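You operate a simulated robot arm through the tools that you are given. There is no shell and no other tool.

The job below is to be done with a simulated robot arm. You get a single attempt, and the scene is never put back.

## Task
Change the printer roll, then feed one test slip.
Fine: the empty tube goes in the waste tub before the feed; shut the lid.

Only the result counts: the job must be done as asked and must still hold three seconds after the hand-in. Knocking over, shifting, dropping, spilling or breaking anything else fails it. A push-on lid holds only when it is set on centred and level and pressed home; a screw cap is set on level and turned clockwise until tight.

## Robot
A 7-joint arm with a two-finger parallel gripper, fixed in place. Base frame: the origin is at the foot of the arm, x ahead of it, y to its left, z up; the work surface is at about z = 0.76. Lengths are in m, angles in degrees, forces in N, time in s.
Its first joint turns from -166.0 to 166.0 degrees. Payload 1.57 kg.
Tool frame: the origin (TCP) lies between the finger pads and is the grasp point; the fingertips stand 0.03 m ahead of it; z points along the fingers, y is the line along which they close. The gripper opens to 0.08 m. The fingers are 0.017 m wide and 0.012 m thick; the gripper's body (0.04 by 0.082 m) begins 0.08 m behind the TCP.
Orientation is told as [roll, pitch, yaw] about the base's x, y, z axes, in that order, counted from this pose: with the fingers straight down and closing along the base's y, the tool's x points along the base's -x, its y along +y and its z along -z.

## Interface
- The arm moves only by the tool arm_command. Its argument "series" is a list of rows, each an object (a shift or turn left out is 0, a gripper value left out holds the last) with "offset": the shift along the tool's x, y, z in m, a list of three; "delta_rot": the turn, a rotation vector about the tool's x, y, z in degrees, a list of three; "jaw": the finger opening in m, from 0 to 0.08. In form: [{"offset": [x, y, z], "delta_rot": [rx, ry, rz], "jaw": jaw}, ...]. A call has 1 to 20 rows; each row is the pose to reach, as a shift and turn from the pose commanded when the call began, along the tool's axes at that moment. Each row takes 0.2 s and may step no farther than 0.05 m and 8.6 degrees from the row before; otherwise, or with a gripper value out of range, the whole call is refused. Where a pose cannot be reached the arm comes as near as it can. A force on the tool above 90 N (or 10 N above the force at the start of the call, whichever is more), or a blocked arm, ends the call early, and 0.2 s more pass. The fingers move at their own pace (about 0.153 m/s each) and stop on an object; they squeeze with about 43 N. The grip force told is the motor's: it shows also when the fingers shut on nothing. Time passes only in rows, and 0.2 s behind the last, so rows that repeat a pose let the fingers close. It gives the time, the measured TCP pose, the force on the tool (base axes), the opening and the grip force at its end, in the units of the frame above (readings bear some noise), with the torque about the TCP (base axes, N m) and any sound that the robot's microphone picked up.
- Cameras (640 x 400 px; columns grow to the right, rows downward): "scene" is fixed at [0.0493, -0.6494, 1.4348]; the picture's right is [0.46, 0.89, 0.00], its down [0.83, -0.43, -0.36] and it looks along [-0.32, 0.17, -0.93] (base axes); focal length 214 px, centre (320, 200). "wrist" rides on the gripper at [0.072, -0.007, -0.122] in the tool frame; the picture's right is [0.09, 1.00, 0.00], its down [-0.84, 0.08, -0.54] and it looks along [-0.54, 0.05, 0.84] (tool axes); focal length 238 px, centre (320, 200). There is no depth. A picture from a camera that has moved, and an enlarged one, comes with that camera's place and axes in the base frame and with its lens.
- snapshot(camera): a new picture of that camera. It takes no simulated time.
- close_up(camera, box): a new picture of the part [left, top, right, bottom] of that camera's present view, enlarged. It takes no simulated time.
- close_job(): hands the job in; it is judged then, once.

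Places have to be worked out from the pictures, the camera data and where the tool is seen. Open the gripper and draw the arm clear of the work before you hand the job in, unless the task says otherwise.

The tools are called after "Emit:" as name(argument=value, ...) on one line, values as JSON. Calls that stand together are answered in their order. arm_command: Moves the arm, as the interface text tells. Its arguments: {"type":"object","properties":{"series":{"type":"array","items":{"type":"object","properties":{"offset":{"type":"array","items":{"type":"number"}},"delta_rot":{"type":"array","items":{"type":"number"}},"jaw":{"type":"number"}}}}},"required":["series"]} The other tools are called the same way: snapshot (camera) takes a picture; close_up (camera, box) takes an enlarged picture of a part of a camera's view; close_job () hands the job in.

At the start:

```text
time_s: 0.0
eef_pos: [-0.1276, -0.5279, 1.1687]
tool_rot: [0.1, -0.1, 0.1]
ft_force: [-0.3, 0.4, 0.1]
wrist_torque: [0.0, 0.04, 0.02]
gripper_width: 0.0799
finger_force: 0.1
```

scene: 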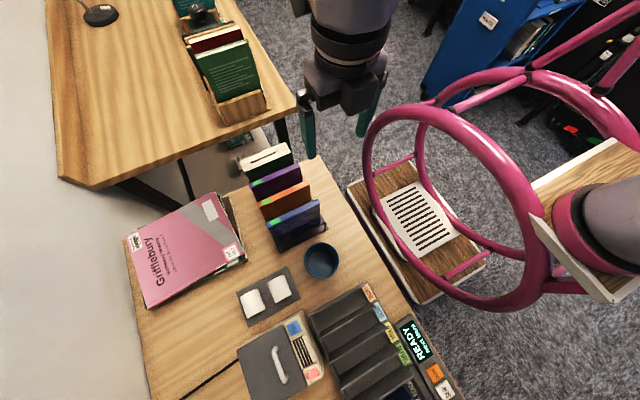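
wrist: 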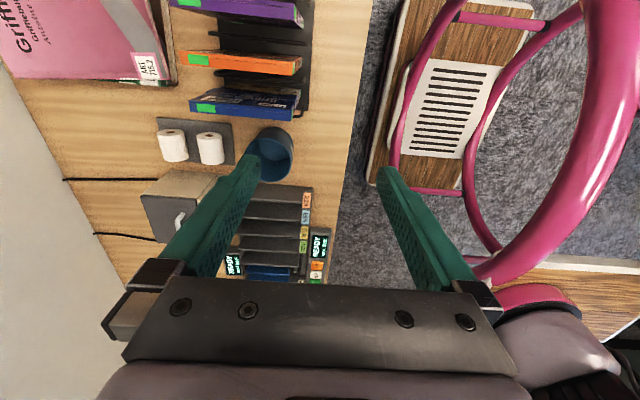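

I start by looking closer at the bench: the printer, the rolls, the tub and the displays.

Emit:
close_up(camera="scene", box=[220, 230, 460, 400])

Emit:
close_up(camera="wrist", box=[120, 100, 360, 300])

Emit:
close_up(camera="scene", box=[230, 300, 340, 400])

```text
2.35 times, centred on (340, 315) of scene
camera zoom: at [0.0493, -0.6494, 1.4348], right [0.46, 0.89, 0.0], down [0.83, -0.43, -0.36], along [-0.32, 0.17, -0.93], focal length 505 px, centre (273, -71)
```

zoom: 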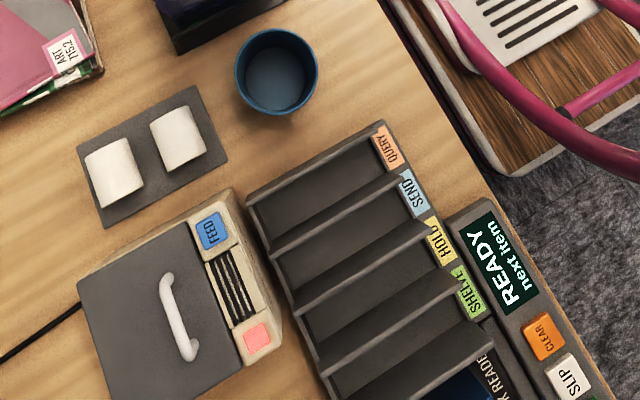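

```text
2.00 times, centred on (240, 200) of wrist
camera zoom: at [-0.1993, -0.5358, 1.291], right [-0.09, 1.0, 0.0], down [0.84, 0.08, 0.54], along [0.54, 0.05, -0.84], focal length 477 px, centre (480, 200)
```

zoom: 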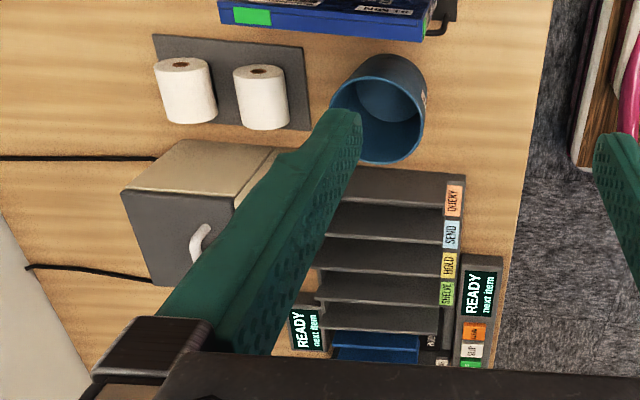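

```text
4.00 times, centred on (285, 350) of scene
camera zoom: at [0.0493, -0.6494, 1.4348], right [0.46, 0.89, 0.0], down [0.83, -0.43, -0.36], along [-0.32, 0.17, -0.93], focal length 858 px, centre (460, -400)
```

zoom: 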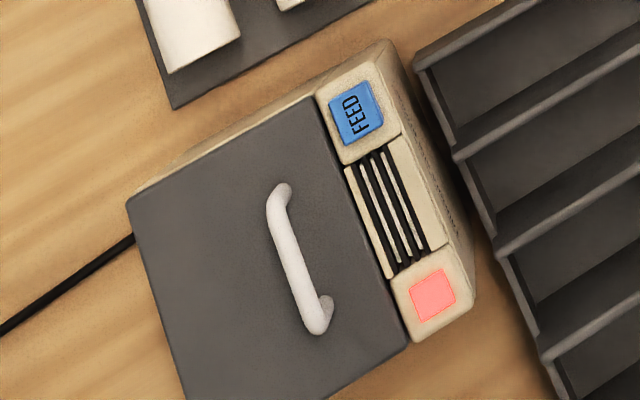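

The printer (dark lid with a white handle) sits near (0.15, -0.80), lid top around z 0.84; the tub is near (0, -0.615) and two rolls stand on a mat. I move the wrist camera over toward the printer for a better look.

Emit:
arm_command(series=[{"offset": [-0.016, -0.034, 0.008]}, {"offset": [-0.032, -0.068, 0.016]}, {"offset": [-0.048, -0.102, 0.024]}, {"offset": [-0.064, -0.136, 0.032]}, {"offset": [-0.08, -0.17, 0.04]}, {"offset": [-0.096, -0.204, 0.048]}, {"offset": [-0.112, -0.238, 0.056]}, {"offset": [-0.128, -0.272, 0.064]}])

```text
time_s: 1.8
eef_pos: [0.0005, -0.8004, 1.1045]
tool_rot: [-0.1, 0.1, -0.2]
ft_force: [0.0, 0.1, 0.4]
wrist_torque: [-0.06, 0.0, 0.01]
gripper_width: 0.0802
finger_force: 0.0
```

The arm moved as planned. I take new pictures from here.

Emit:
snapshot(camera="wrist")

Emit:
close_up(camera="wrist", box=[200, 80, 440, 280])

Emit:
snapshot(camera="scene")

```text
taken
camera wrist: at [-0.0713, -0.8074, 1.2277], right [-0.09, 1.0, 0.0], down [0.84, 0.08, 0.54], along [0.54, 0.05, -0.84], focal length 238 px, centre (320, 200)
```

wrist: 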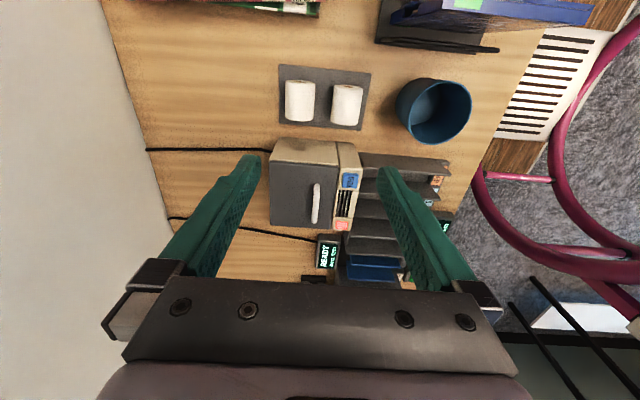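

```text
2.00 times, centred on (320, 180) of wrist
camera zoom: at [-0.0713, -0.8074, 1.2277], right [-0.09, 1.0, 0.0], down [0.84, 0.08, 0.54], along [0.54, 0.05, -0.84], focal length 477 px, centre (320, 240)
```

zoom: 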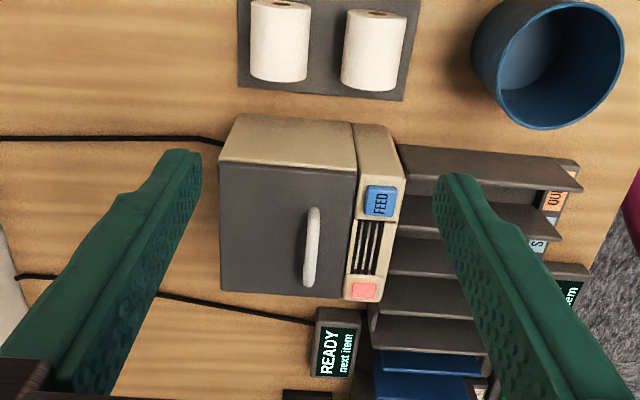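

```text
taken
```

scene: 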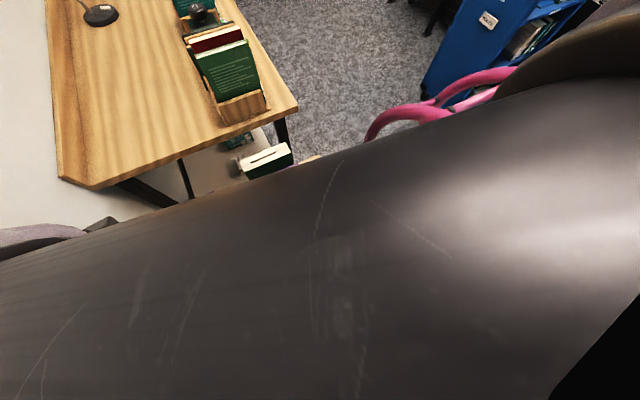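

The printer is axis-aligned: lid top ≈ z 0.872, handle bar along x around (0.15, -0.795, 0.89), probably hinged on the far (-y) side. I zoom in on the rolls, tub and printer details before moving.

Emit:
close_up(camera="wrist", box=[260, 50, 390, 135])

Emit:
close_up(camera="wrist", box=[250, 130, 380, 240])

Emit:
close_up(camera="wrist", box=[380, 60, 500, 160])

```text
4.71 times, centred on (325, 92) of wrist
camera zoom: at [-0.0713, -0.8074, 1.2277], right [-0.09, 1.0, 0.0], down [0.84, 0.08, 0.54], along [0.54, 0.05, -0.84], focal length 1122 px, centre (296, 706)
```

zoom: 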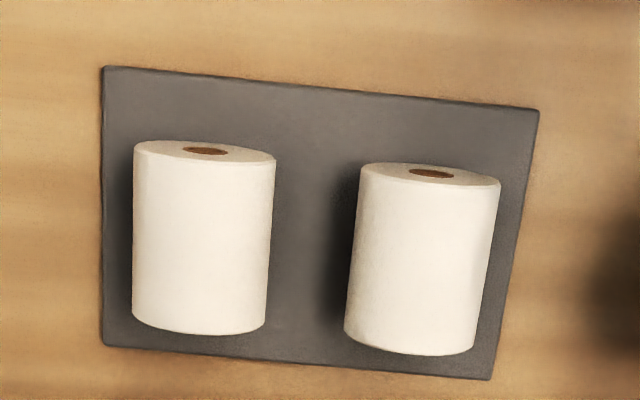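

```text
3.64 times, centred on (315, 185) of wrist
camera zoom: at [-0.0713, -0.8074, 1.2277], right [-0.09, 1.0, 0.0], down [0.84, 0.08, 0.54], along [0.54, 0.05, -0.84], focal length 867 px, centre (338, 254)
```

zoom: 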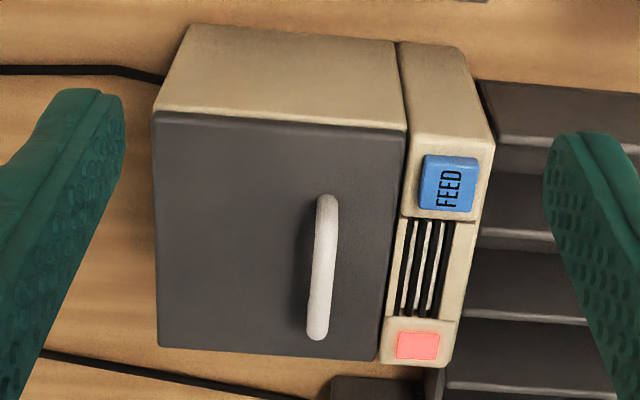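

```text
4.00 times, centred on (440, 110) of wrist
camera zoom: at [-0.0713, -0.8074, 1.2277], right [-0.09, 1.0, 0.0], down [0.84, 0.08, 0.54], along [0.54, 0.05, -0.84], focal length 953 px, centre (-160, 560)
```

zoom: 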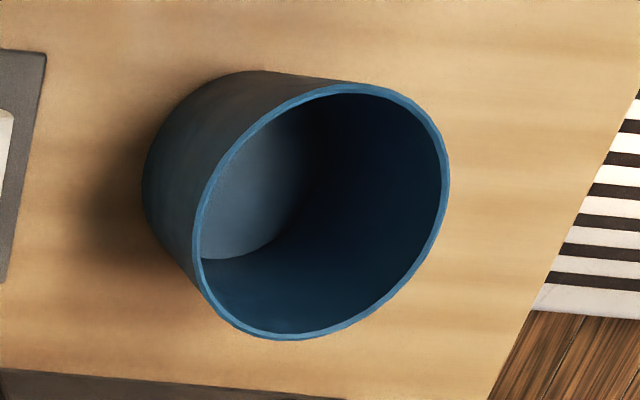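

The rolls lie on their sides with the axis along x (end face with the brown core toward -x), about 0.05 m in diameter and 0.058 m long. I lower the camera toward the printer to see the lid's handle gap and hinge.

Emit:
arm_command(series=[{"offset": [-0.012, 0.0, 0.03]}, {"offset": [-0.024, 0.0, 0.06]}, {"offset": [-0.036, 0.0, 0.09]}, {"offset": [-0.048, 0.0, 0.115]}])

Emit:
close_up(camera="wrist", box=[190, 70, 450, 290])

Emit:
snapshot(camera="wrist")

```text
time_s: 2.8
eef_pos: [0.0484, -0.8013, 0.9894]
tool_rot: [0.0, 0.0, -0.1]
ft_force: [0.6, 0.0, 0.7]
wrist_torque: [0.02, -0.03, 0.0]
gripper_width: 0.0798
finger_force: 0.1
```

```text
1.82 times, centred on (320, 180) of wrist
camera zoom: at [-0.0236, -0.8075, 1.1124], right [-0.09, 1.0, 0.0], down [0.84, 0.08, 0.54], along [0.54, 0.05, -0.84], focal length 433 px, centre (320, 236)
```

zoom: 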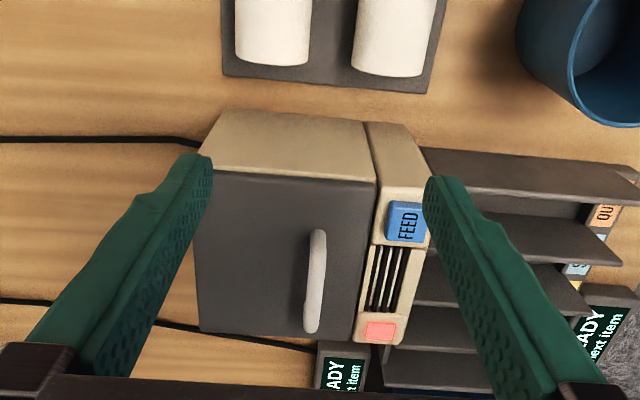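

```text
taken
camera wrist: at [-0.0236, -0.8075, 1.1124], right [-0.09, 1.0, 0.0], down [0.84, 0.08, 0.54], along [0.54, 0.05, -0.84], focal length 238 px, centre (320, 200)
```

wrist: 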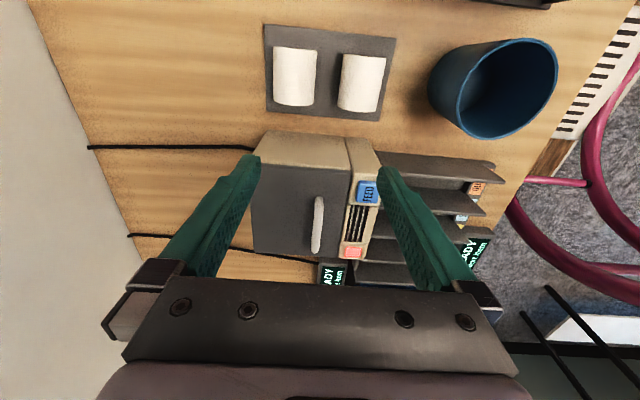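

The lid spans about x 0.09–0.22, y −0.86 to −0.76, with the handle bar at y ≈ −0.795, z ≈ 0.89, and FEED near (0.11, −0.74). I move to hover above the handle with open fingers to check the alignment.

Emit:
arm_command(series=[{"offset": [-0.035, 0.002, 0.013]}, {"offset": [-0.07, 0.004, 0.026]}, {"offset": [-0.1056, 0.0063, 0.039]}])

Emit:
snapshot(camera="wrist")

Emit:
close_up(camera="wrist", box=[230, 110, 410, 290])

Emit:
snapshot(camera="scene")

```text
time_s: 3.6
eef_pos: [0.1528, -0.7955, 0.9509]
tool_rot: [0.0, 0.0, -0.1]
ft_force: [0.0, 0.4, 0.9]
wrist_torque: [-0.01, -0.08, -0.04]
gripper_width: 0.08
finger_force: 0.1
```

```text
taken
camera wrist: at [0.0814, -0.8016, 1.0735], right [-0.09, 1.0, 0.0], down [0.84, 0.08, 0.54], along [0.54, 0.05, -0.84], focal length 238 px, centre (320, 200)
```

wrist: 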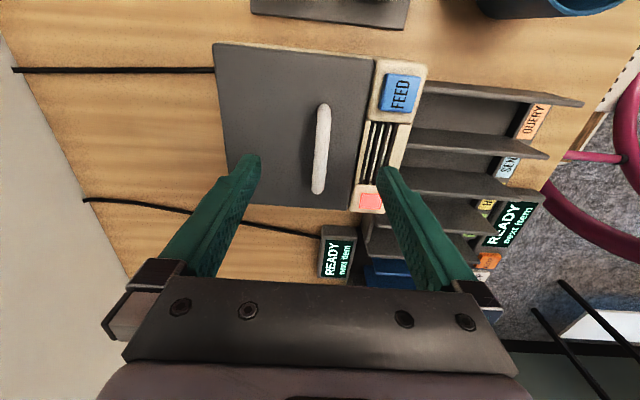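

```text
2.22 times, centred on (320, 200) of wrist
camera zoom: at [0.0814, -0.8016, 1.0735], right [-0.09, 1.0, 0.0], down [0.84, 0.08, 0.54], along [0.54, 0.05, -0.84], focal length 530 px, centre (320, 200)
```

zoom: 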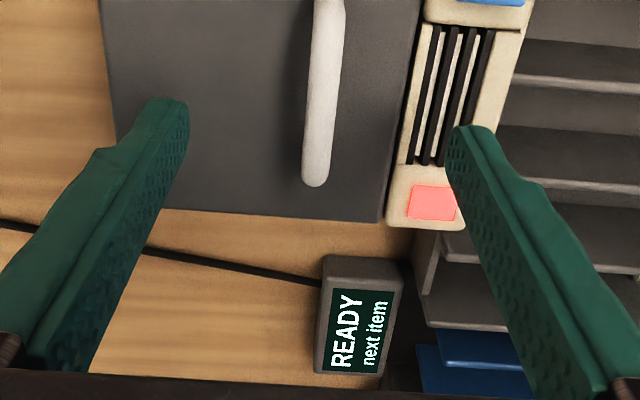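

```text
taken
```

scene: 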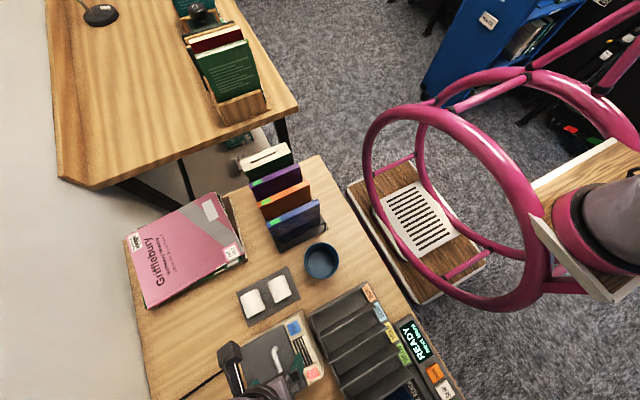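

The handle lies centred between the fingers (bar centre ≈ (0.1546, −0.7945)). I descend so the tips straddle the bar just above the lid and then close.

Emit:
arm_command(series=[{"offset": [-0.0018, 0.001, 0.02], "jaw": 0.05}, {"offset": [-0.0018, 0.001, 0.04], "jaw": 0.05}, {"offset": [-0.0018, 0.001, 0.04], "jaw": 0.0}, {"offset": [-0.0018, 0.001, 0.04], "jaw": 0.0}])

Emit:
close_up(camera="wrist", box=[230, 110, 410, 290])

```text
time_s: 4.6
eef_pos: [0.1567, -0.7948, 0.914]
tool_rot: [-0.4, -0.1, 0.1]
ft_force: [0.7, 3.8, 44.2]
wrist_torque: [-0.52, 0.04, -0.17]
gripper_width: 0.0097
finger_force: 27.8
```

```text
2.22 times, centred on (320, 200) of wrist
camera zoom: at [0.0839, -0.8007, 1.037], right [-0.09, 1.0, -0.01], down [0.84, 0.08, 0.54], along [0.54, 0.04, -0.84], focal length 530 px, centre (320, 200)
```

zoom: 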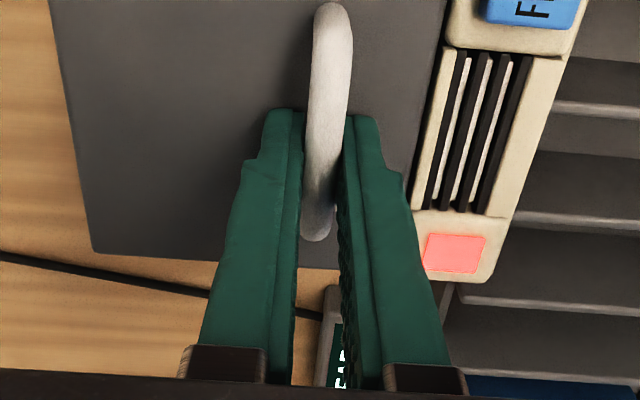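

The bar (≈10 mm thick) is gripped, but the tips press on the lid with 44 N, so the lid top is near z 0.884. I ease upward a little along the expected hinge arc and read the force.

Emit:
arm_command(series=[{"offset": [0.0, 0.0, -0.004]}, {"offset": [0.0, -0.001, -0.008]}, {"offset": [0.0, -0.002, -0.012]}])

Emit:
close_up(camera="wrist", box=[200, 60, 440, 290])

```text
time_s: 5.4
eef_pos: [0.1566, -0.7967, 0.9191]
tool_rot: [0.2, 0.0, 0.0]
ft_force: [-1.9, -28.8, -17.1]
wrist_torque: [0.03, 0.04, -0.04]
gripper_width: 0.0096
finger_force: 27.6
```

```text
1.74 times, centred on (320, 175) of wrist
camera zoom: at [0.084, -0.8038, 1.0423], right [-0.09, 1.0, 0.0], down [0.84, 0.08, 0.54], along [0.54, 0.05, -0.84], focal length 414 px, centre (320, 244)
```

zoom: 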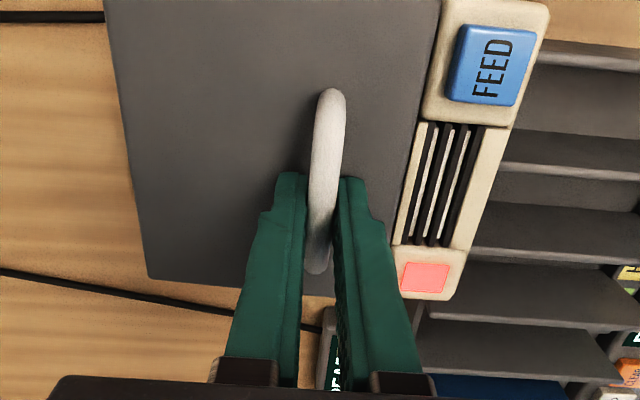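

The tool is pulled toward −y and down, which suggests a hinge that lies lower and behind. I hold still one moment for a steady reading.

Emit:
arm_command(series=[{"offset": [0.0, 0.0, 0.0]}, {"offset": [0.0, 0.0, 0.0]}])

Emit:
close_up(camera="scene", box=[210, 300, 350, 400])

```text
time_s: 6.0
eef_pos: [0.1568, -0.7964, 0.9206]
tool_rot: [0.0, 0.0, 0.1]
ft_force: [-2.6, -31.9, -19.2]
wrist_torque: [-0.01, -0.01, -0.03]
gripper_width: 0.0092
finger_force: 27.6
```

```text
4.00 times, centred on (280, 350) of scene
camera zoom: at [0.0493, -0.6494, 1.4348], right [0.46, 0.89, 0.0], down [0.83, -0.43, -0.36], along [-0.32, 0.17, -0.93], focal length 858 px, centre (480, -400)
```

zoom: 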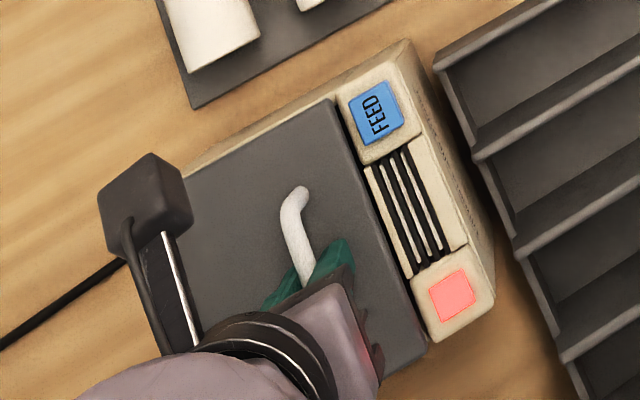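

The lid is indeed rising at the front edge, and the force direction puts the hinge near (y −0.875, z 0.858). I follow that arc further to about 24°, tilting the tool slightly along.

Emit:
arm_command(series=[{"offset": [0.0, -0.0065, -0.0017], "delta_rot": [-3, 0, 0]}, {"offset": [0.0, -0.0115, -0.0065], "delta_rot": [-4.5, 0, 0]}, {"offset": [0.0, -0.016, -0.0111], "delta_rot": [-6, 0, 0]}, {"offset": [0.0, -0.021, -0.0155], "delta_rot": [-7, 0, 0]}, {"offset": [0.0, -0.0265, -0.0194], "delta_rot": [-8, 0, 0]}])

Emit:
close_up(camera="wrist", box=[200, 60, 440, 290])

Emit:
close_up(camera="scene", box=[210, 300, 350, 400])

```text
time_s: 7.2
eef_pos: [0.1563, -0.8176, 0.9452]
tool_rot: [7.9, -0.1, -0.2]
ft_force: [-0.6, 58.0, 41.7]
wrist_torque: [1.56, 0.03, -0.05]
gripper_width: 0.016
finger_force: 31.3
```

```text
1.74 times, centred on (320, 175) of wrist
camera zoom: at [0.0838, -0.8422, 1.0661], right [-0.09, 0.99, 0.14], down [0.84, 0.0, 0.55], along [0.54, 0.16, -0.82], focal length 414 px, centre (320, 244)
```

zoom: 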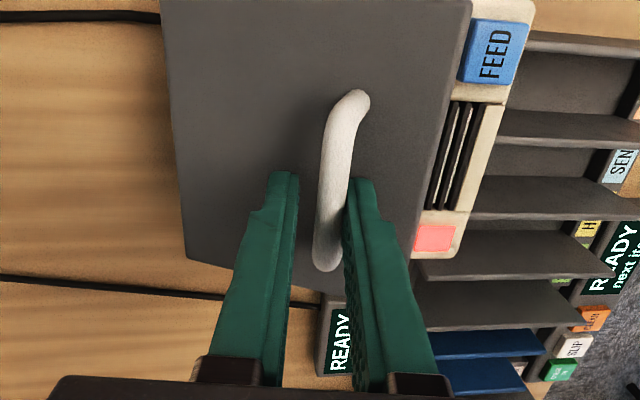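

```text
4.00 times, centred on (280, 350) of scene
camera zoom: at [0.0493, -0.6494, 1.4348], right [0.46, 0.89, 0.0], down [0.83, -0.43, -0.36], along [-0.32, 0.17, -0.93], focal length 858 px, centre (480, -400)
```

zoom: 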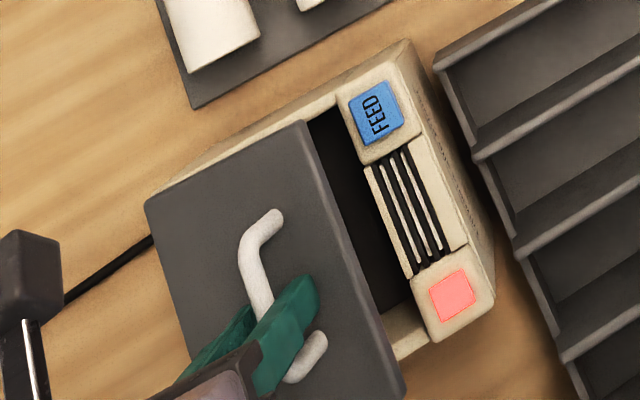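

The lid is opening properly on a rear hinge (now ~25°), but I went a bit too far toward −y (58 N push-back). I correct toward the better arc (hinge higher, near the lid level) and go on to about 38°.

Emit:
arm_command(series=[{"offset": [0.0, 0.0089, -0.0019]}, {"offset": [0.0, 0.0089, -0.0019]}, {"offset": [0.0, 0.0043, -0.0078], "delta_rot": [-2, 0, 0]}, {"offset": [0.0, 0.0, -0.012], "delta_rot": [-3.5, 0, 0]}, {"offset": [0.0, -0.0041, -0.0163], "delta_rot": [-4.5, 0, 0]}])

Emit:
close_up(camera="wrist", box=[200, 60, 440, 290])

Emit:
close_up(camera="scene", box=[210, 300, 350, 400])

```text
time_s: 8.4
eef_pos: [0.1566, -0.8278, 0.9569]
tool_rot: [12.6, 0.0, 0.1]
ft_force: [-0.6, 1.1, -4.4]
wrist_torque: [0.19, -0.24, -0.23]
gripper_width: 0.0097
finger_force: 28.2
```

```text
1.74 times, centred on (320, 175) of wrist
camera zoom: at [0.0842, -0.8617, 1.0756], right [-0.09, 0.97, 0.22], down [0.84, -0.04, 0.55], along [0.54, 0.23, -0.81], focal length 414 px, centre (320, 244)
```

zoom: 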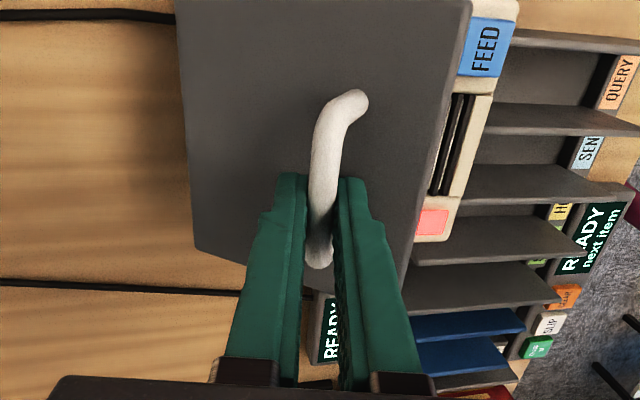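

```text
4.00 times, centred on (280, 350) of scene
camera zoom: at [0.0493, -0.6494, 1.4348], right [0.46, 0.89, 0.0], down [0.83, -0.43, -0.36], along [-0.32, 0.17, -0.93], focal length 858 px, centre (480, -400)
```

zoom: 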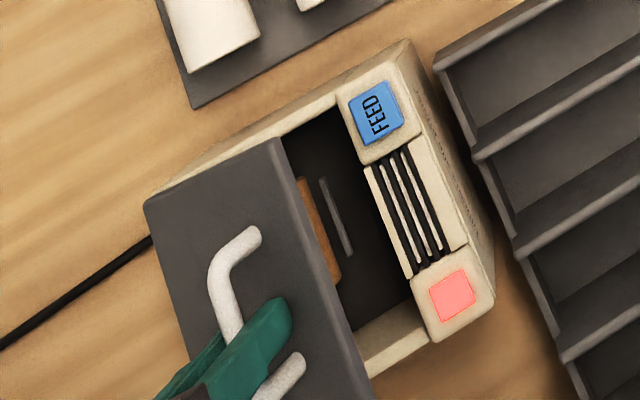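

Forces are near zero and the brown empty tube is visible inside. I continue along the same arc to about 62°.

Emit:
arm_command(series=[{"offset": [0.0, -0.0045, -0.0041], "delta_rot": [-1.2, 0, 0]}, {"offset": [0.0, -0.009, -0.008], "delta_rot": [-2.5, 0, 0]}, {"offset": [0.0, -0.0139, -0.0116], "delta_rot": [-3.5, 0, 0]}, {"offset": [0.0, -0.0189, -0.0149], "delta_rot": [-4.5, 0, 0]}, {"offset": [0.0, -0.0244, -0.0178], "delta_rot": [-6, 0, 0]}, {"offset": [0.0, -0.0299, -0.0204], "delta_rot": [-7.5, 0, 0]}])

Emit:
close_up(camera="wrist", box=[200, 60, 440, 290])

Emit:
close_up(camera="scene", box=[210, 300, 350, 400])

```text
time_s: 9.8
eef_pos: [0.162, -0.8363, 0.9651]
tool_rot: [20.1, -0.4, 0.2]
ft_force: [14.4, 1.2, 2.6]
wrist_torque: [-0.03, 0.04, -0.15]
gripper_width: 0.0097
finger_force: 28.0
out of reach, approached as far as the arm can: row 5, 6
```

```text
1.74 times, centred on (320, 175) of wrist
camera zoom: at [0.0896, -0.8853, 1.0774], right [-0.1, 0.93, 0.34], down [0.83, -0.11, 0.54], along [0.54, 0.34, -0.77], focal length 414 px, centre (320, 244)
```

zoom: 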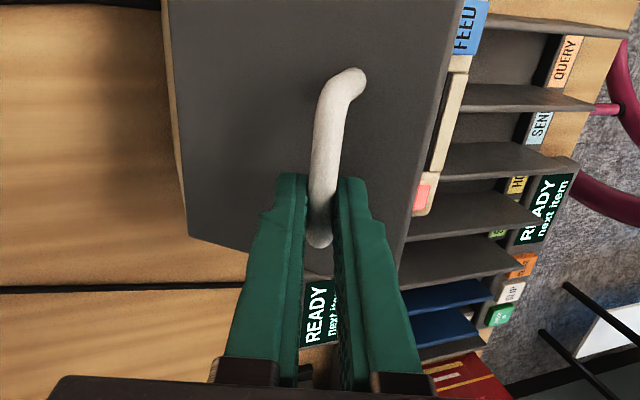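

```text
4.00 times, centred on (280, 350) of scene
camera zoom: at [0.0493, -0.6494, 1.4348], right [0.46, 0.89, 0.0], down [0.83, -0.43, -0.36], along [-0.32, 0.17, -0.93], focal length 858 px, centre (480, -400)
```

zoom: 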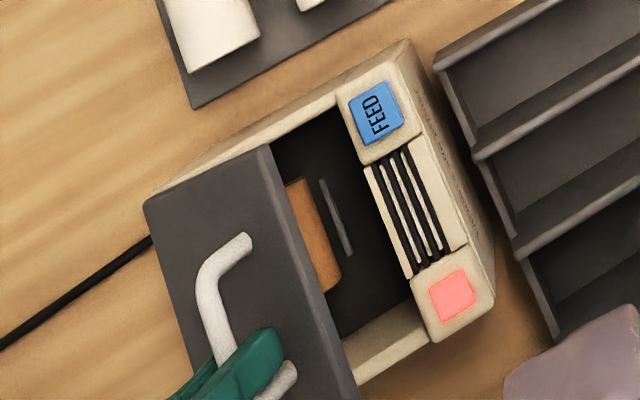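

With 20° tilt the arm ran out of reach at roughly 44° of lid opening. I turn the tool back toward vertical around the bar (which keeps the grip) and see where it settles.

Emit:
arm_command(series=[{"offset": [0.0, 0.0, 0.0], "delta_rot": [4, 0, 0]}, {"offset": [0.0, 0.0, 0.0], "delta_rot": [8, 0, 0]}, {"offset": [0.0, 0.0, 0.0], "delta_rot": [8, 0, 0]}])

```text
time_s: 10.6
eef_pos: [0.1568, -0.8661, 0.9693]
tool_rot: [11.7, -0.1, 0.0]
ft_force: [18.4, 7.8, 50.6]
wrist_torque: [0.39, -0.25, -0.62]
gripper_width: 0.0098
finger_force: 27.7
out of reach, approached as far as the arm can: row 1, 2, 3
```

The tool followed to about 65° of opening, but with some upward load (50 N). I look before continuing.

Emit:
close_up(camera="scene", box=[200, 290, 360, 400])

Emit:
close_up(camera="wrist", box=[200, 60, 440, 290])

```text
3.64 times, centred on (280, 345) of scene
camera zoom: at [0.0493, -0.6494, 1.4348], right [0.46, 0.89, 0.0], down [0.83, -0.43, -0.36], along [-0.32, 0.17, -0.93], focal length 780 px, centre (466, -327)
```

zoom: 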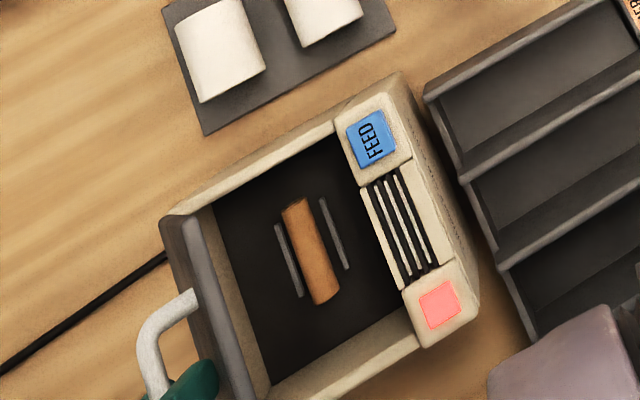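

```text
1.74 times, centred on (320, 175) of wrist
camera zoom: at [0.0836, -0.898, 1.0882], right [-0.09, 0.98, 0.2], down [0.84, -0.03, 0.55], along [0.54, 0.22, -0.81], focal length 414 px, centre (320, 244)
```

zoom: 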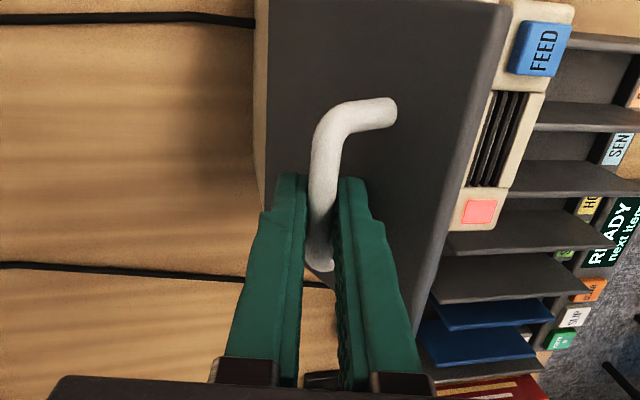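

The lid is nearly upright, and inside I can see the brown tube lying along x between two small rails on the bay floor. I turn the tool further to vertical, raise it a few mm to relieve the load, and push a bit more.

Emit:
arm_command(series=[{"offset": [0.0, -0.001, -0.004], "delta_rot": [3, 0, 0]}, {"offset": [0.0, -0.0029, -0.0057], "delta_rot": [6, 0, 0]}, {"offset": [0.0, -0.0029, -0.0057], "delta_rot": [6, 0, 0]}])

```text
time_s: 11.4
eef_pos: [0.1534, -0.8896, 0.9644]
tool_rot: [6.5, 0.0, 0.0]
ft_force: [9.3, 4.7, -18.2]
wrist_torque: [-0.01, 0.24, -0.39]
gripper_width: 0.0099
finger_force: 28.2
out of reach, approached as far as the arm can: row 1, 2, 3
```

The reading deviates from the commanded pose, so the arm is at some limit here. I look at the lid state.

Emit:
close_up(camera="scene", box=[200, 290, 360, 400])

Emit:
snapshot(camera="wrist")

Emit:
snapshot(camera="scene")

```text
3.64 times, centred on (280, 345) of scene
camera zoom: at [0.0493, -0.6494, 1.4348], right [0.46, 0.89, 0.0], down [0.83, -0.43, -0.36], along [-0.32, 0.17, -0.93], focal length 780 px, centre (466, -327)
```

zoom: 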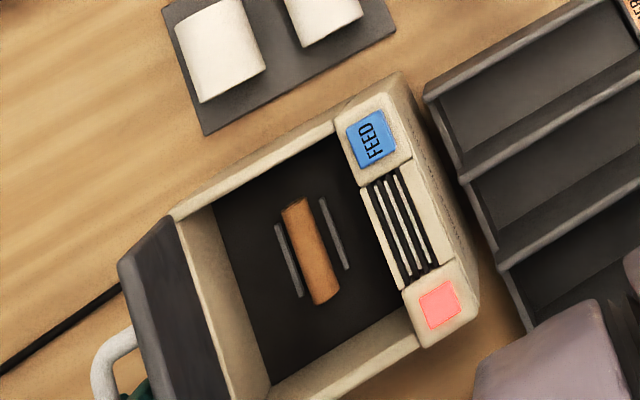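

```text
taken
camera wrist: at [0.0799, -0.9096, 1.0853], right [-0.09, 0.99, 0.11], down [0.84, 0.02, 0.55], along [0.54, 0.14, -0.83], focal length 238 px, centre (320, 200)
```

wrist: 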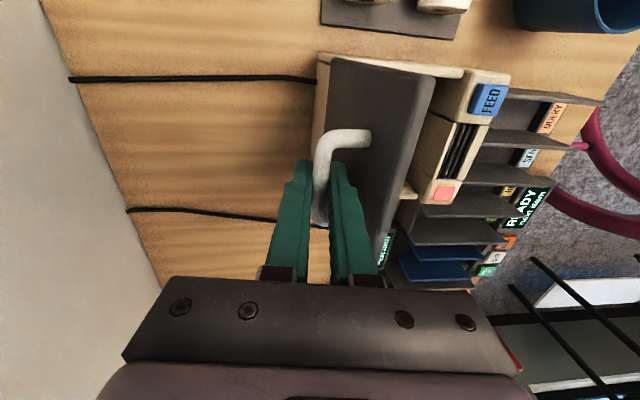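

```text
taken
```

scene: 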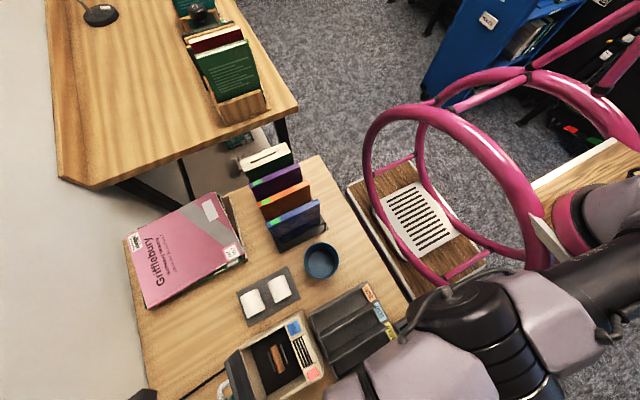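

The lid is now about upright with the finger between bar and lid. I hold still for two rows to see where the commanded pose really is.

Emit:
arm_command(series=[{"offset": [0.0, 0.0, 0.0]}, {"offset": [0.0, 0.0, 0.0]}])

```text
time_s: 12.0
eef_pos: [0.1523, -0.8908, 0.9681]
tool_rot: [6.2, 0.1, -0.1]
ft_force: [-0.4, 4.7, -20.0]
wrist_torque: [-0.01, 0.06, -0.49]
gripper_width: 0.0097
finger_force: 27.3
```

The arm is now in reach and steady at about 87° opening. I carry the lid a bit past upright, slightly lowering, to find whether it has a stop.

Emit:
arm_command(series=[{"offset": [0.0, -0.004, 0.003], "delta_rot": [1, 0, 0]}, {"offset": [0.0, -0.008, 0.0045], "delta_rot": [2, 0, 0]}, {"offset": [0.0, -0.0125, 0.0057], "delta_rot": [3, 0, 0]}])

Emit:
close_up(camera="scene", box=[200, 290, 360, 400])

Emit:
close_up(camera="wrist", box=[200, 60, 440, 290])

```text
time_s: 12.8
eef_pos: [0.151, -0.9037, 0.9652]
tool_rot: [2.8, 0.1, 0.0]
ft_force: [-6.9, -2.2, 6.5]
wrist_torque: [0.02, 0.53, -0.43]
gripper_width: 0.0096
finger_force: 27.8
```

```text
3.64 times, centred on (280, 345) of scene
camera zoom: at [0.0493, -0.6494, 1.4348], right [0.46, 0.89, 0.0], down [0.83, -0.43, -0.36], along [-0.32, 0.17, -0.93], focal length 780 px, centre (466, -327)
```

zoom: 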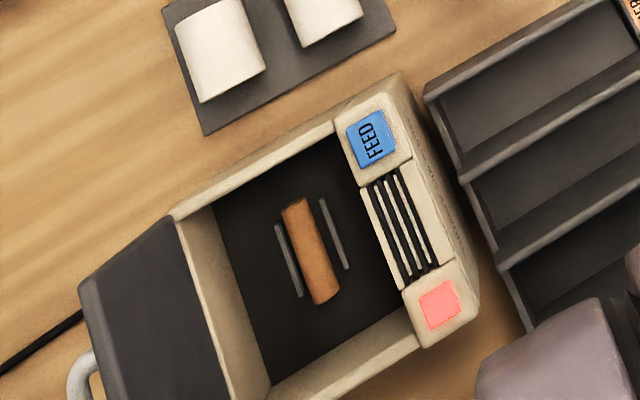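

```text
1.74 times, centred on (320, 175) of wrist
camera zoom: at [0.0793, -0.9155, 1.0866], right [-0.09, 0.99, 0.05], down [0.84, 0.05, 0.54], along [0.54, 0.09, -0.84], focal length 414 px, centre (320, 244)
```

zoom: 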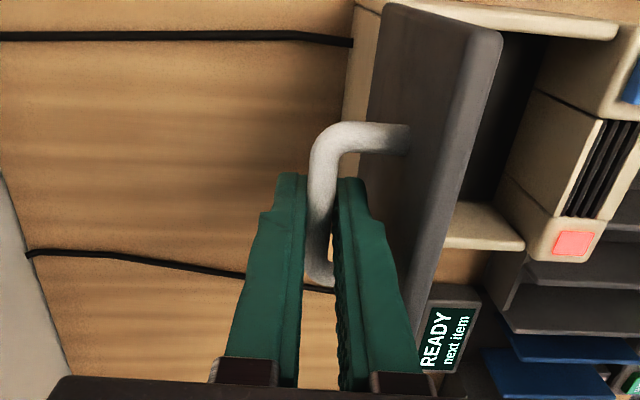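

The lid is now past upright (~97°) with low force. I continue a few degrees more to feel for the stop.

Emit:
arm_command(series=[{"offset": [0.0, -0.004, 0.001], "delta_rot": [1, 0, 0]}, {"offset": [0.0, -0.008, 0.003], "delta_rot": [2, 0, 0]}, {"offset": [0.0, -0.0115, 0.0048], "delta_rot": [3, 0, 0]}])

Emit:
close_up(camera="scene", box=[200, 290, 360, 400])

```text
time_s: 13.6
eef_pos: [0.1526, -0.914, 0.957]
tool_rot: [-0.1, 0.0, 0.0]
ft_force: [-12.5, -7.3, 13.0]
wrist_torque: [-0.05, 0.47, -0.43]
gripper_width: 0.0096
finger_force: 27.6
```

```text
3.64 times, centred on (280, 345) of scene
camera zoom: at [0.0493, -0.6494, 1.4348], right [0.46, 0.89, 0.0], down [0.83, -0.43, -0.36], along [-0.32, 0.17, -0.93], focal length 780 px, centre (466, -327)
```

zoom: 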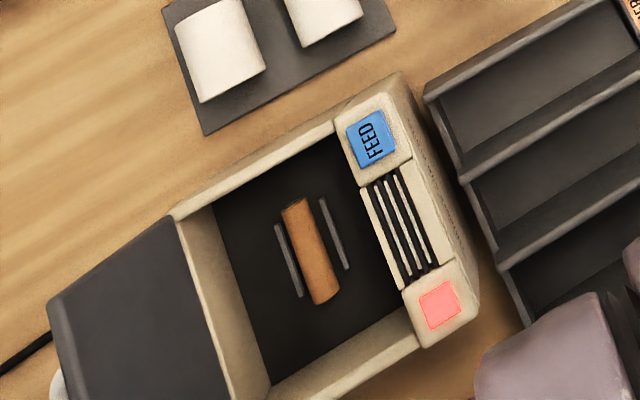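

No stop yet at ~103°; forces remain low. I go another few degrees along the arc.

Emit:
arm_command(series=[{"offset": [0.0, -0.003, 0.002], "delta_rot": [0.5, 0, 0]}, {"offset": [0.0, -0.006, 0.0038], "delta_rot": [1, 0, 0]}, {"offset": [0.0, -0.0092, 0.0062], "delta_rot": [2, 0, 0]}])

Emit:
close_up(camera="scene", box=[200, 290, 360, 400])

Emit:
close_up(camera="wrist", box=[200, 60, 440, 290])

```text
time_s: 14.4
eef_pos: [0.1514, -0.918, 0.957]
tool_rot: [-2.1, -0.1, -0.1]
ft_force: [-13.2, 61.1, 62.1]
wrist_torque: [4.79, 1.27, 0.18]
gripper_width: 0.013
finger_force: 29.9
```

```text
3.64 times, centred on (280, 345) of scene
camera zoom: at [0.0493, -0.6494, 1.4348], right [0.46, 0.89, 0.0], down [0.83, -0.43, -0.36], along [-0.32, 0.17, -0.93], focal length 780 px, centre (466, -327)
```

zoom: 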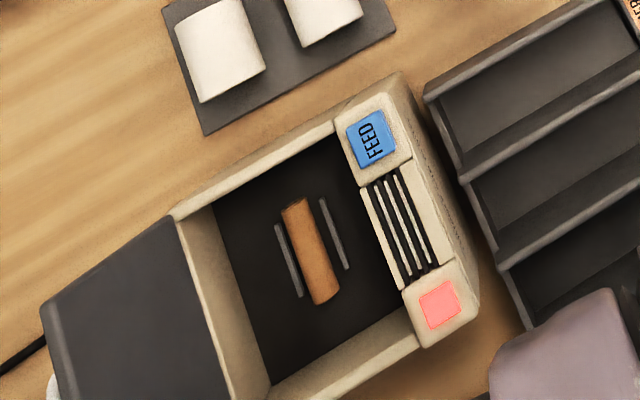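

```text
1.74 times, centred on (320, 175) of wrist
camera zoom: at [0.0792, -0.92, 1.0786], right [-0.09, 1.0, -0.04], down [0.84, 0.09, 0.54], along [0.54, 0.02, -0.84], focal length 414 px, centre (320, 244)
```

zoom: 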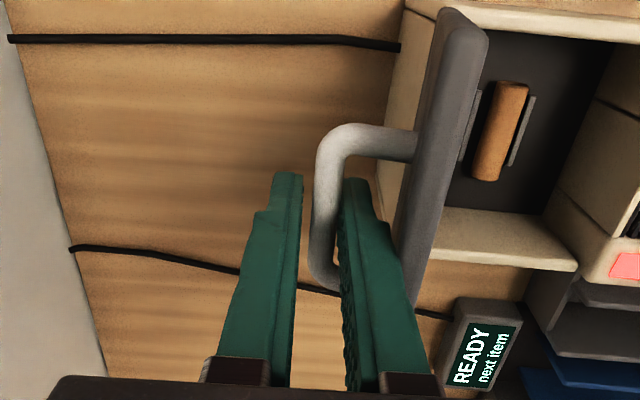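

The lid met its stop at about 105°. I back off slightly, open the jaw only a little (so the inner finger does not push the lid), and check.

Emit:
arm_command(series=[{"offset": [0.0, 0.004, -0.003]}, {"offset": [0.0, 0.006, -0.0045]}, {"offset": [0.0, 0.006, -0.0045], "jaw": 0.02}, {"offset": [0.0, 0.006, -0.0045], "jaw": 0.02}])

Emit:
close_up(camera="wrist", box=[200, 60, 440, 290])

Emit:
close_up(camera="scene", box=[200, 290, 360, 400])

```text
time_s: 15.4
eef_pos: [0.1522, -0.9221, 0.9559]
tool_rot: [-2.0, 0.0, 0.0]
ft_force: [-11.2, 5.5, 38.9]
wrist_torque: [2.34, -0.26, -0.46]
gripper_width: 0.0235
finger_force: 2.6
out of reach, approached as far as the arm can: row 1, 2, 3, 4
```

```text
1.74 times, centred on (320, 175) of wrist
camera zoom: at [0.0798, -0.9233, 1.0787], right [-0.09, 0.99, -0.04], down [0.84, 0.1, 0.54], along [0.54, 0.02, -0.84], focal length 414 px, centre (320, 244)
```

zoom: 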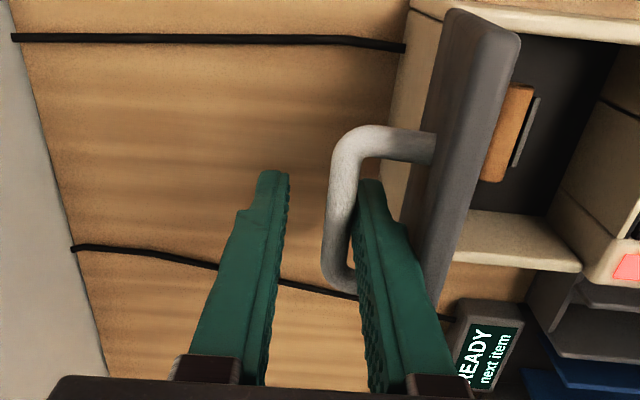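

```text
3.64 times, centred on (280, 345) of scene
camera zoom: at [0.0493, -0.6494, 1.4348], right [0.46, 0.89, 0.0], down [0.83, -0.43, -0.36], along [-0.32, 0.17, -0.93], focal length 780 px, centre (466, -327)
```

zoom: 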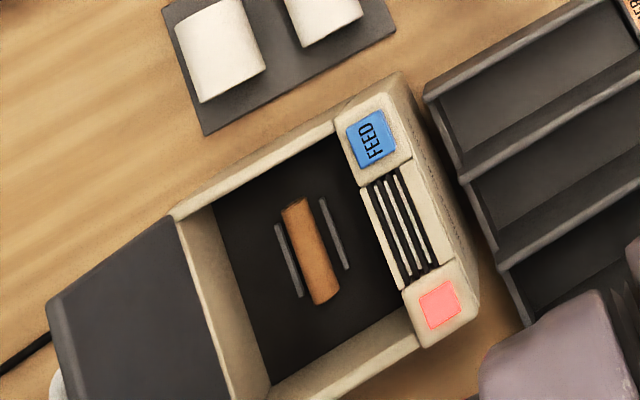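

The bar is free of the squeeze. I now withdraw straight up in small rows, watching the force.

Emit:
arm_command(series=[{"offset": [0.0, 0.0, -0.01]}, {"offset": [0.0, 0.0, -0.02]}, {"offset": [0.0, 0.0, -0.03]}])

Emit:
close_up(camera="wrist", box=[200, 60, 440, 290])

Emit:
close_up(camera="scene", box=[200, 290, 360, 400])

```text
time_s: 16.2
eef_pos: [0.1528, -0.9217, 0.9835]
tool_rot: [-1.9, 0.1, 0.0]
ft_force: [0.0, 0.1, -0.1]
wrist_torque: [-0.03, -0.01, 0.02]
gripper_width: 0.0202
finger_force: 0.1
```

```text
1.74 times, centred on (320, 175) of wrist
camera zoom: at [0.0804, -0.9241, 1.1072], right [-0.09, 0.99, -0.04], down [0.84, 0.1, 0.54], along [0.54, 0.02, -0.84], focal length 414 px, centre (320, 244)
```

zoom: 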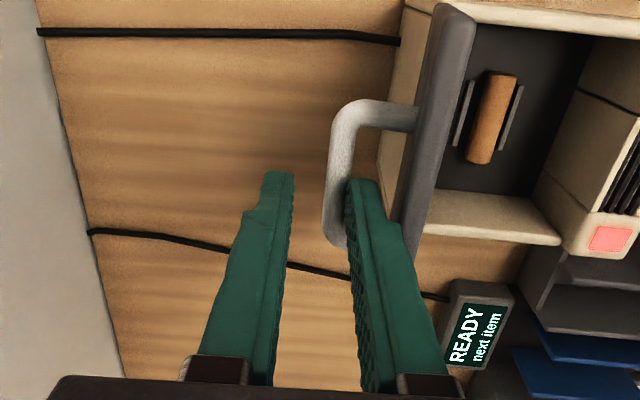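

```text
3.64 times, centred on (280, 345) of scene
camera zoom: at [0.0493, -0.6494, 1.4348], right [0.46, 0.89, 0.0], down [0.83, -0.43, -0.36], along [-0.32, 0.17, -0.93], focal length 780 px, centre (466, -327)
```

zoom: 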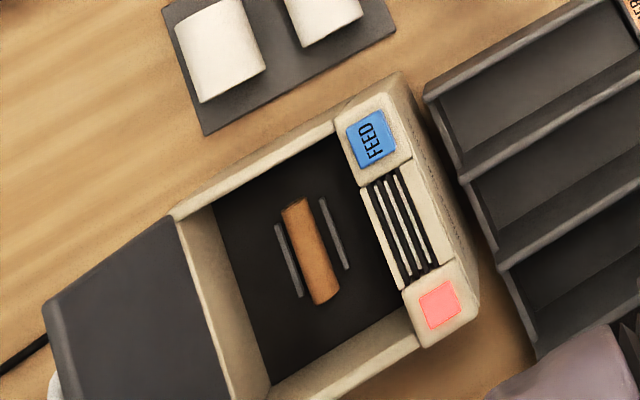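

Forces are zero and the lid rests open at its stop. I continue up until the fingers are clear of the handle and lid edge.

Emit:
arm_command(series=[{"offset": [0.0, 0.0, -0.015]}, {"offset": [0.0, 0.0, -0.03]}, {"offset": [0.0, 0.0, -0.05]}, {"offset": [0.0, 0.01, -0.075]}, {"offset": [0.0, 0.03, -0.1]}])

Emit:
snapshot(camera="wrist")

Emit:
close_up(camera="scene", box=[200, 290, 360, 400])

```text
time_s: 17.4
eef_pos: [0.1514, -0.9129, 1.0837]
tool_rot: [-1.8, 0.0, 0.0]
ft_force: [0.4, -0.2, -0.1]
wrist_torque: [-0.01, 0.0, -0.01]
gripper_width: 0.0199
finger_force: 0.1
out of reach, approached as far as the arm can: row 4, 5
```

```text
taken
camera wrist: at [0.0786, -0.9153, 1.2072], right [-0.09, 1.0, -0.03], down [0.84, 0.09, 0.54], along [0.54, 0.02, -0.84], focal length 238 px, centre (320, 200)
```

wrist: 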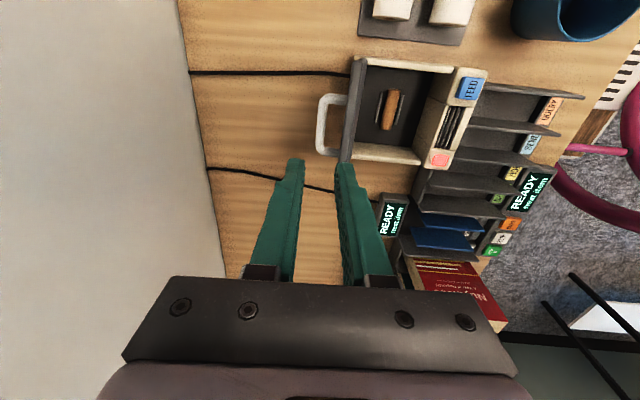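

```text
3.64 times, centred on (280, 345) of scene
camera zoom: at [0.0493, -0.6494, 1.4348], right [0.46, 0.89, 0.0], down [0.83, -0.43, -0.36], along [-0.32, 0.17, -0.93], focal length 780 px, centre (466, -327)
```

zoom: 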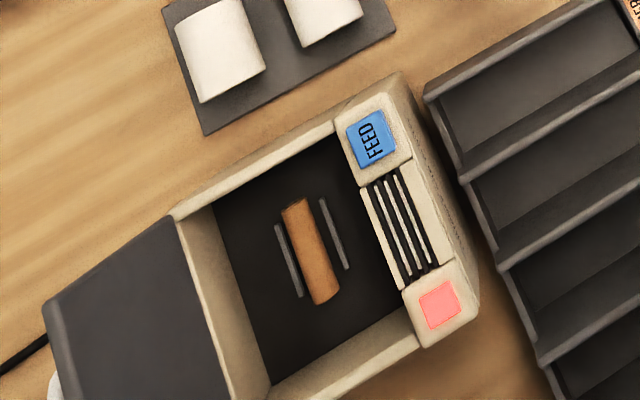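

The lid stays open on its own. The tube's centre triangulates to about (0.150, −0.8155, 0.826), axis along x. I zoom in on the bay before approaching.

Emit:
close_up(camera="wrist", box=[340, 50, 500, 180])

Emit:
close_up(camera="scene", box=[245, 330, 315, 385])

```text
3.08 times, centred on (420, 115) of wrist
camera zoom: at [0.0786, -0.9153, 1.2072], right [-0.09, 1.0, -0.03], down [0.84, 0.09, 0.54], along [0.54, 0.02, -0.84], focal length 733 px, centre (12, 462)
```

zoom: 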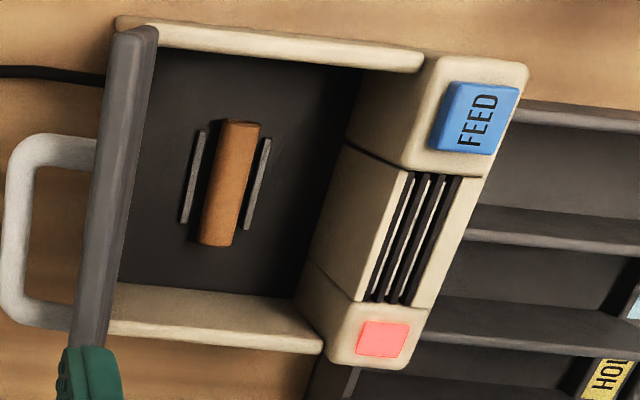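

```text
7.27 times, centred on (280, 358) of scene
camera zoom: at [0.0493, -0.6494, 1.4348], right [0.46, 0.89, 0.0], down [0.83, -0.43, -0.36], along [-0.32, 0.17, -0.93], focal length 1560 px, centre (611, -946)
```

zoom: 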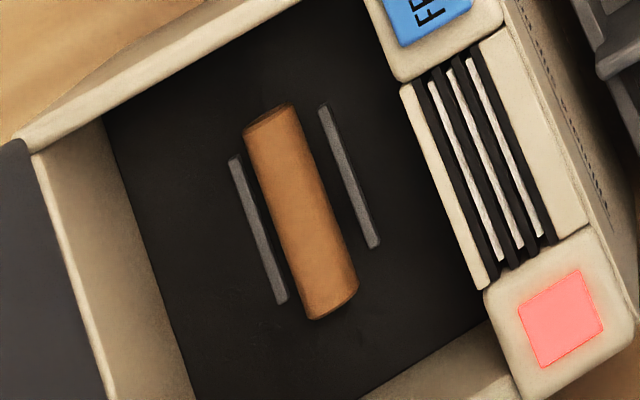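

The bay floor spans roughly x 0.10–0.205, y −0.867 to −0.761, with the tube in the middle between two low rails. I move above the bay, levelling the tool, and check the real pose.

Emit:
arm_command(series=[{"offset": [0.0, 0.03, 0.0], "delta_rot": [-1, 0, 0]}, {"offset": [0.0, 0.06, 0.02], "delta_rot": [-2, 0, 0]}, {"offset": [0.0, 0.08, 0.05], "delta_rot": [-2, 0, 0], "jaw": 0.045}])

```text
time_s: 18.2
eef_pos: [0.1408, -0.9096, 1.0384]
tool_rot: [0.1, 0.1, 0.0]
ft_force: [-0.2, 0.6, 0.0]
wrist_torque: [0.01, 0.01, 0.0]
gripper_width: 0.0448
finger_force: 0.0
out of reach, approached as far as the arm can: row 1, 2, 3
```

The arm did not come back in y as commanded, so some joint is at a limit. I look at the arm's posture.

Emit:
snapshot(camera="scene")

Emit:
snapshot(camera="wrist")

```text
taken
```

scene: 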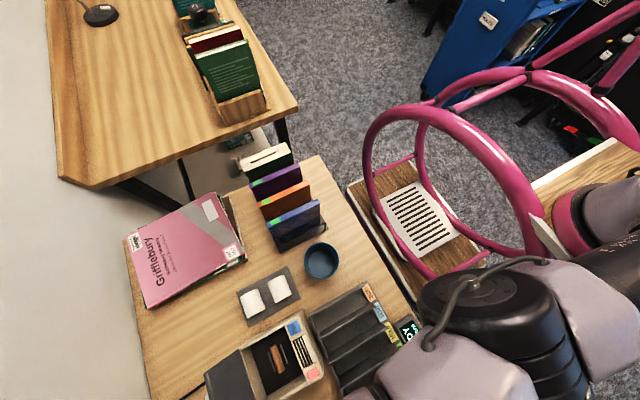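

```text
taken
camera wrist: at [0.069, -0.916, 1.1618], right [-0.09, 1.0, 0.0], down [0.84, 0.08, 0.54], along [0.54, 0.05, -0.84], focal length 238 px, centre (320, 200)
```

wrist: 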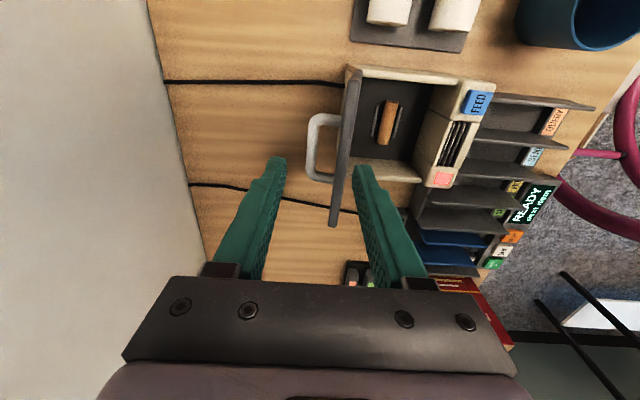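

The elbow has drifted in the arm's null space, and moving inward seems to hit a joint limit. I test which motions are free: first a pure rise of the tool.

Emit:
arm_command(series=[{"offset": [0.0, 0.0, 0.0]}, {"offset": [0.0, 0.0, -0.03]}, {"offset": [0.0, 0.0, -0.06]}])

```text
time_s: 19.0
eef_pos: [0.1476, -0.9054, 1.0964]
tool_rot: [0.2, 0.0, 0.0]
ft_force: [-0.6, -0.6, -0.1]
wrist_torque: [0.0, -0.03, 0.02]
gripper_width: 0.045
finger_force: 0.1
out of reach, approached as far as the arm can: row 3
```

The limit behaves like full extension (rising makes it retreat). I move sideways toward −x at lower height, where the arm can bend again, staying clear of the lid.

Emit:
arm_command(series=[{"offset": [0.02, 0.0, 0.02]}, {"offset": [0.05, 0.0, 0.03]}, {"offset": [0.08, 0.0, 0.03]}, {"offset": [0.11, 0.0, 0.03]}, {"offset": [0.14, 0.0, 0.03]}])

```text
time_s: 20.2
eef_pos: [0.0239, -0.8893, 1.0661]
tool_rot: [0.1, -0.1, 0.1]
ft_force: [0.7, 0.2, -0.1]
wrist_torque: [0.0, 0.1, 0.01]
gripper_width: 0.0451
finger_force: 0.1
out of reach, approached as far as the arm can: row 2, 3, 4, 5
```

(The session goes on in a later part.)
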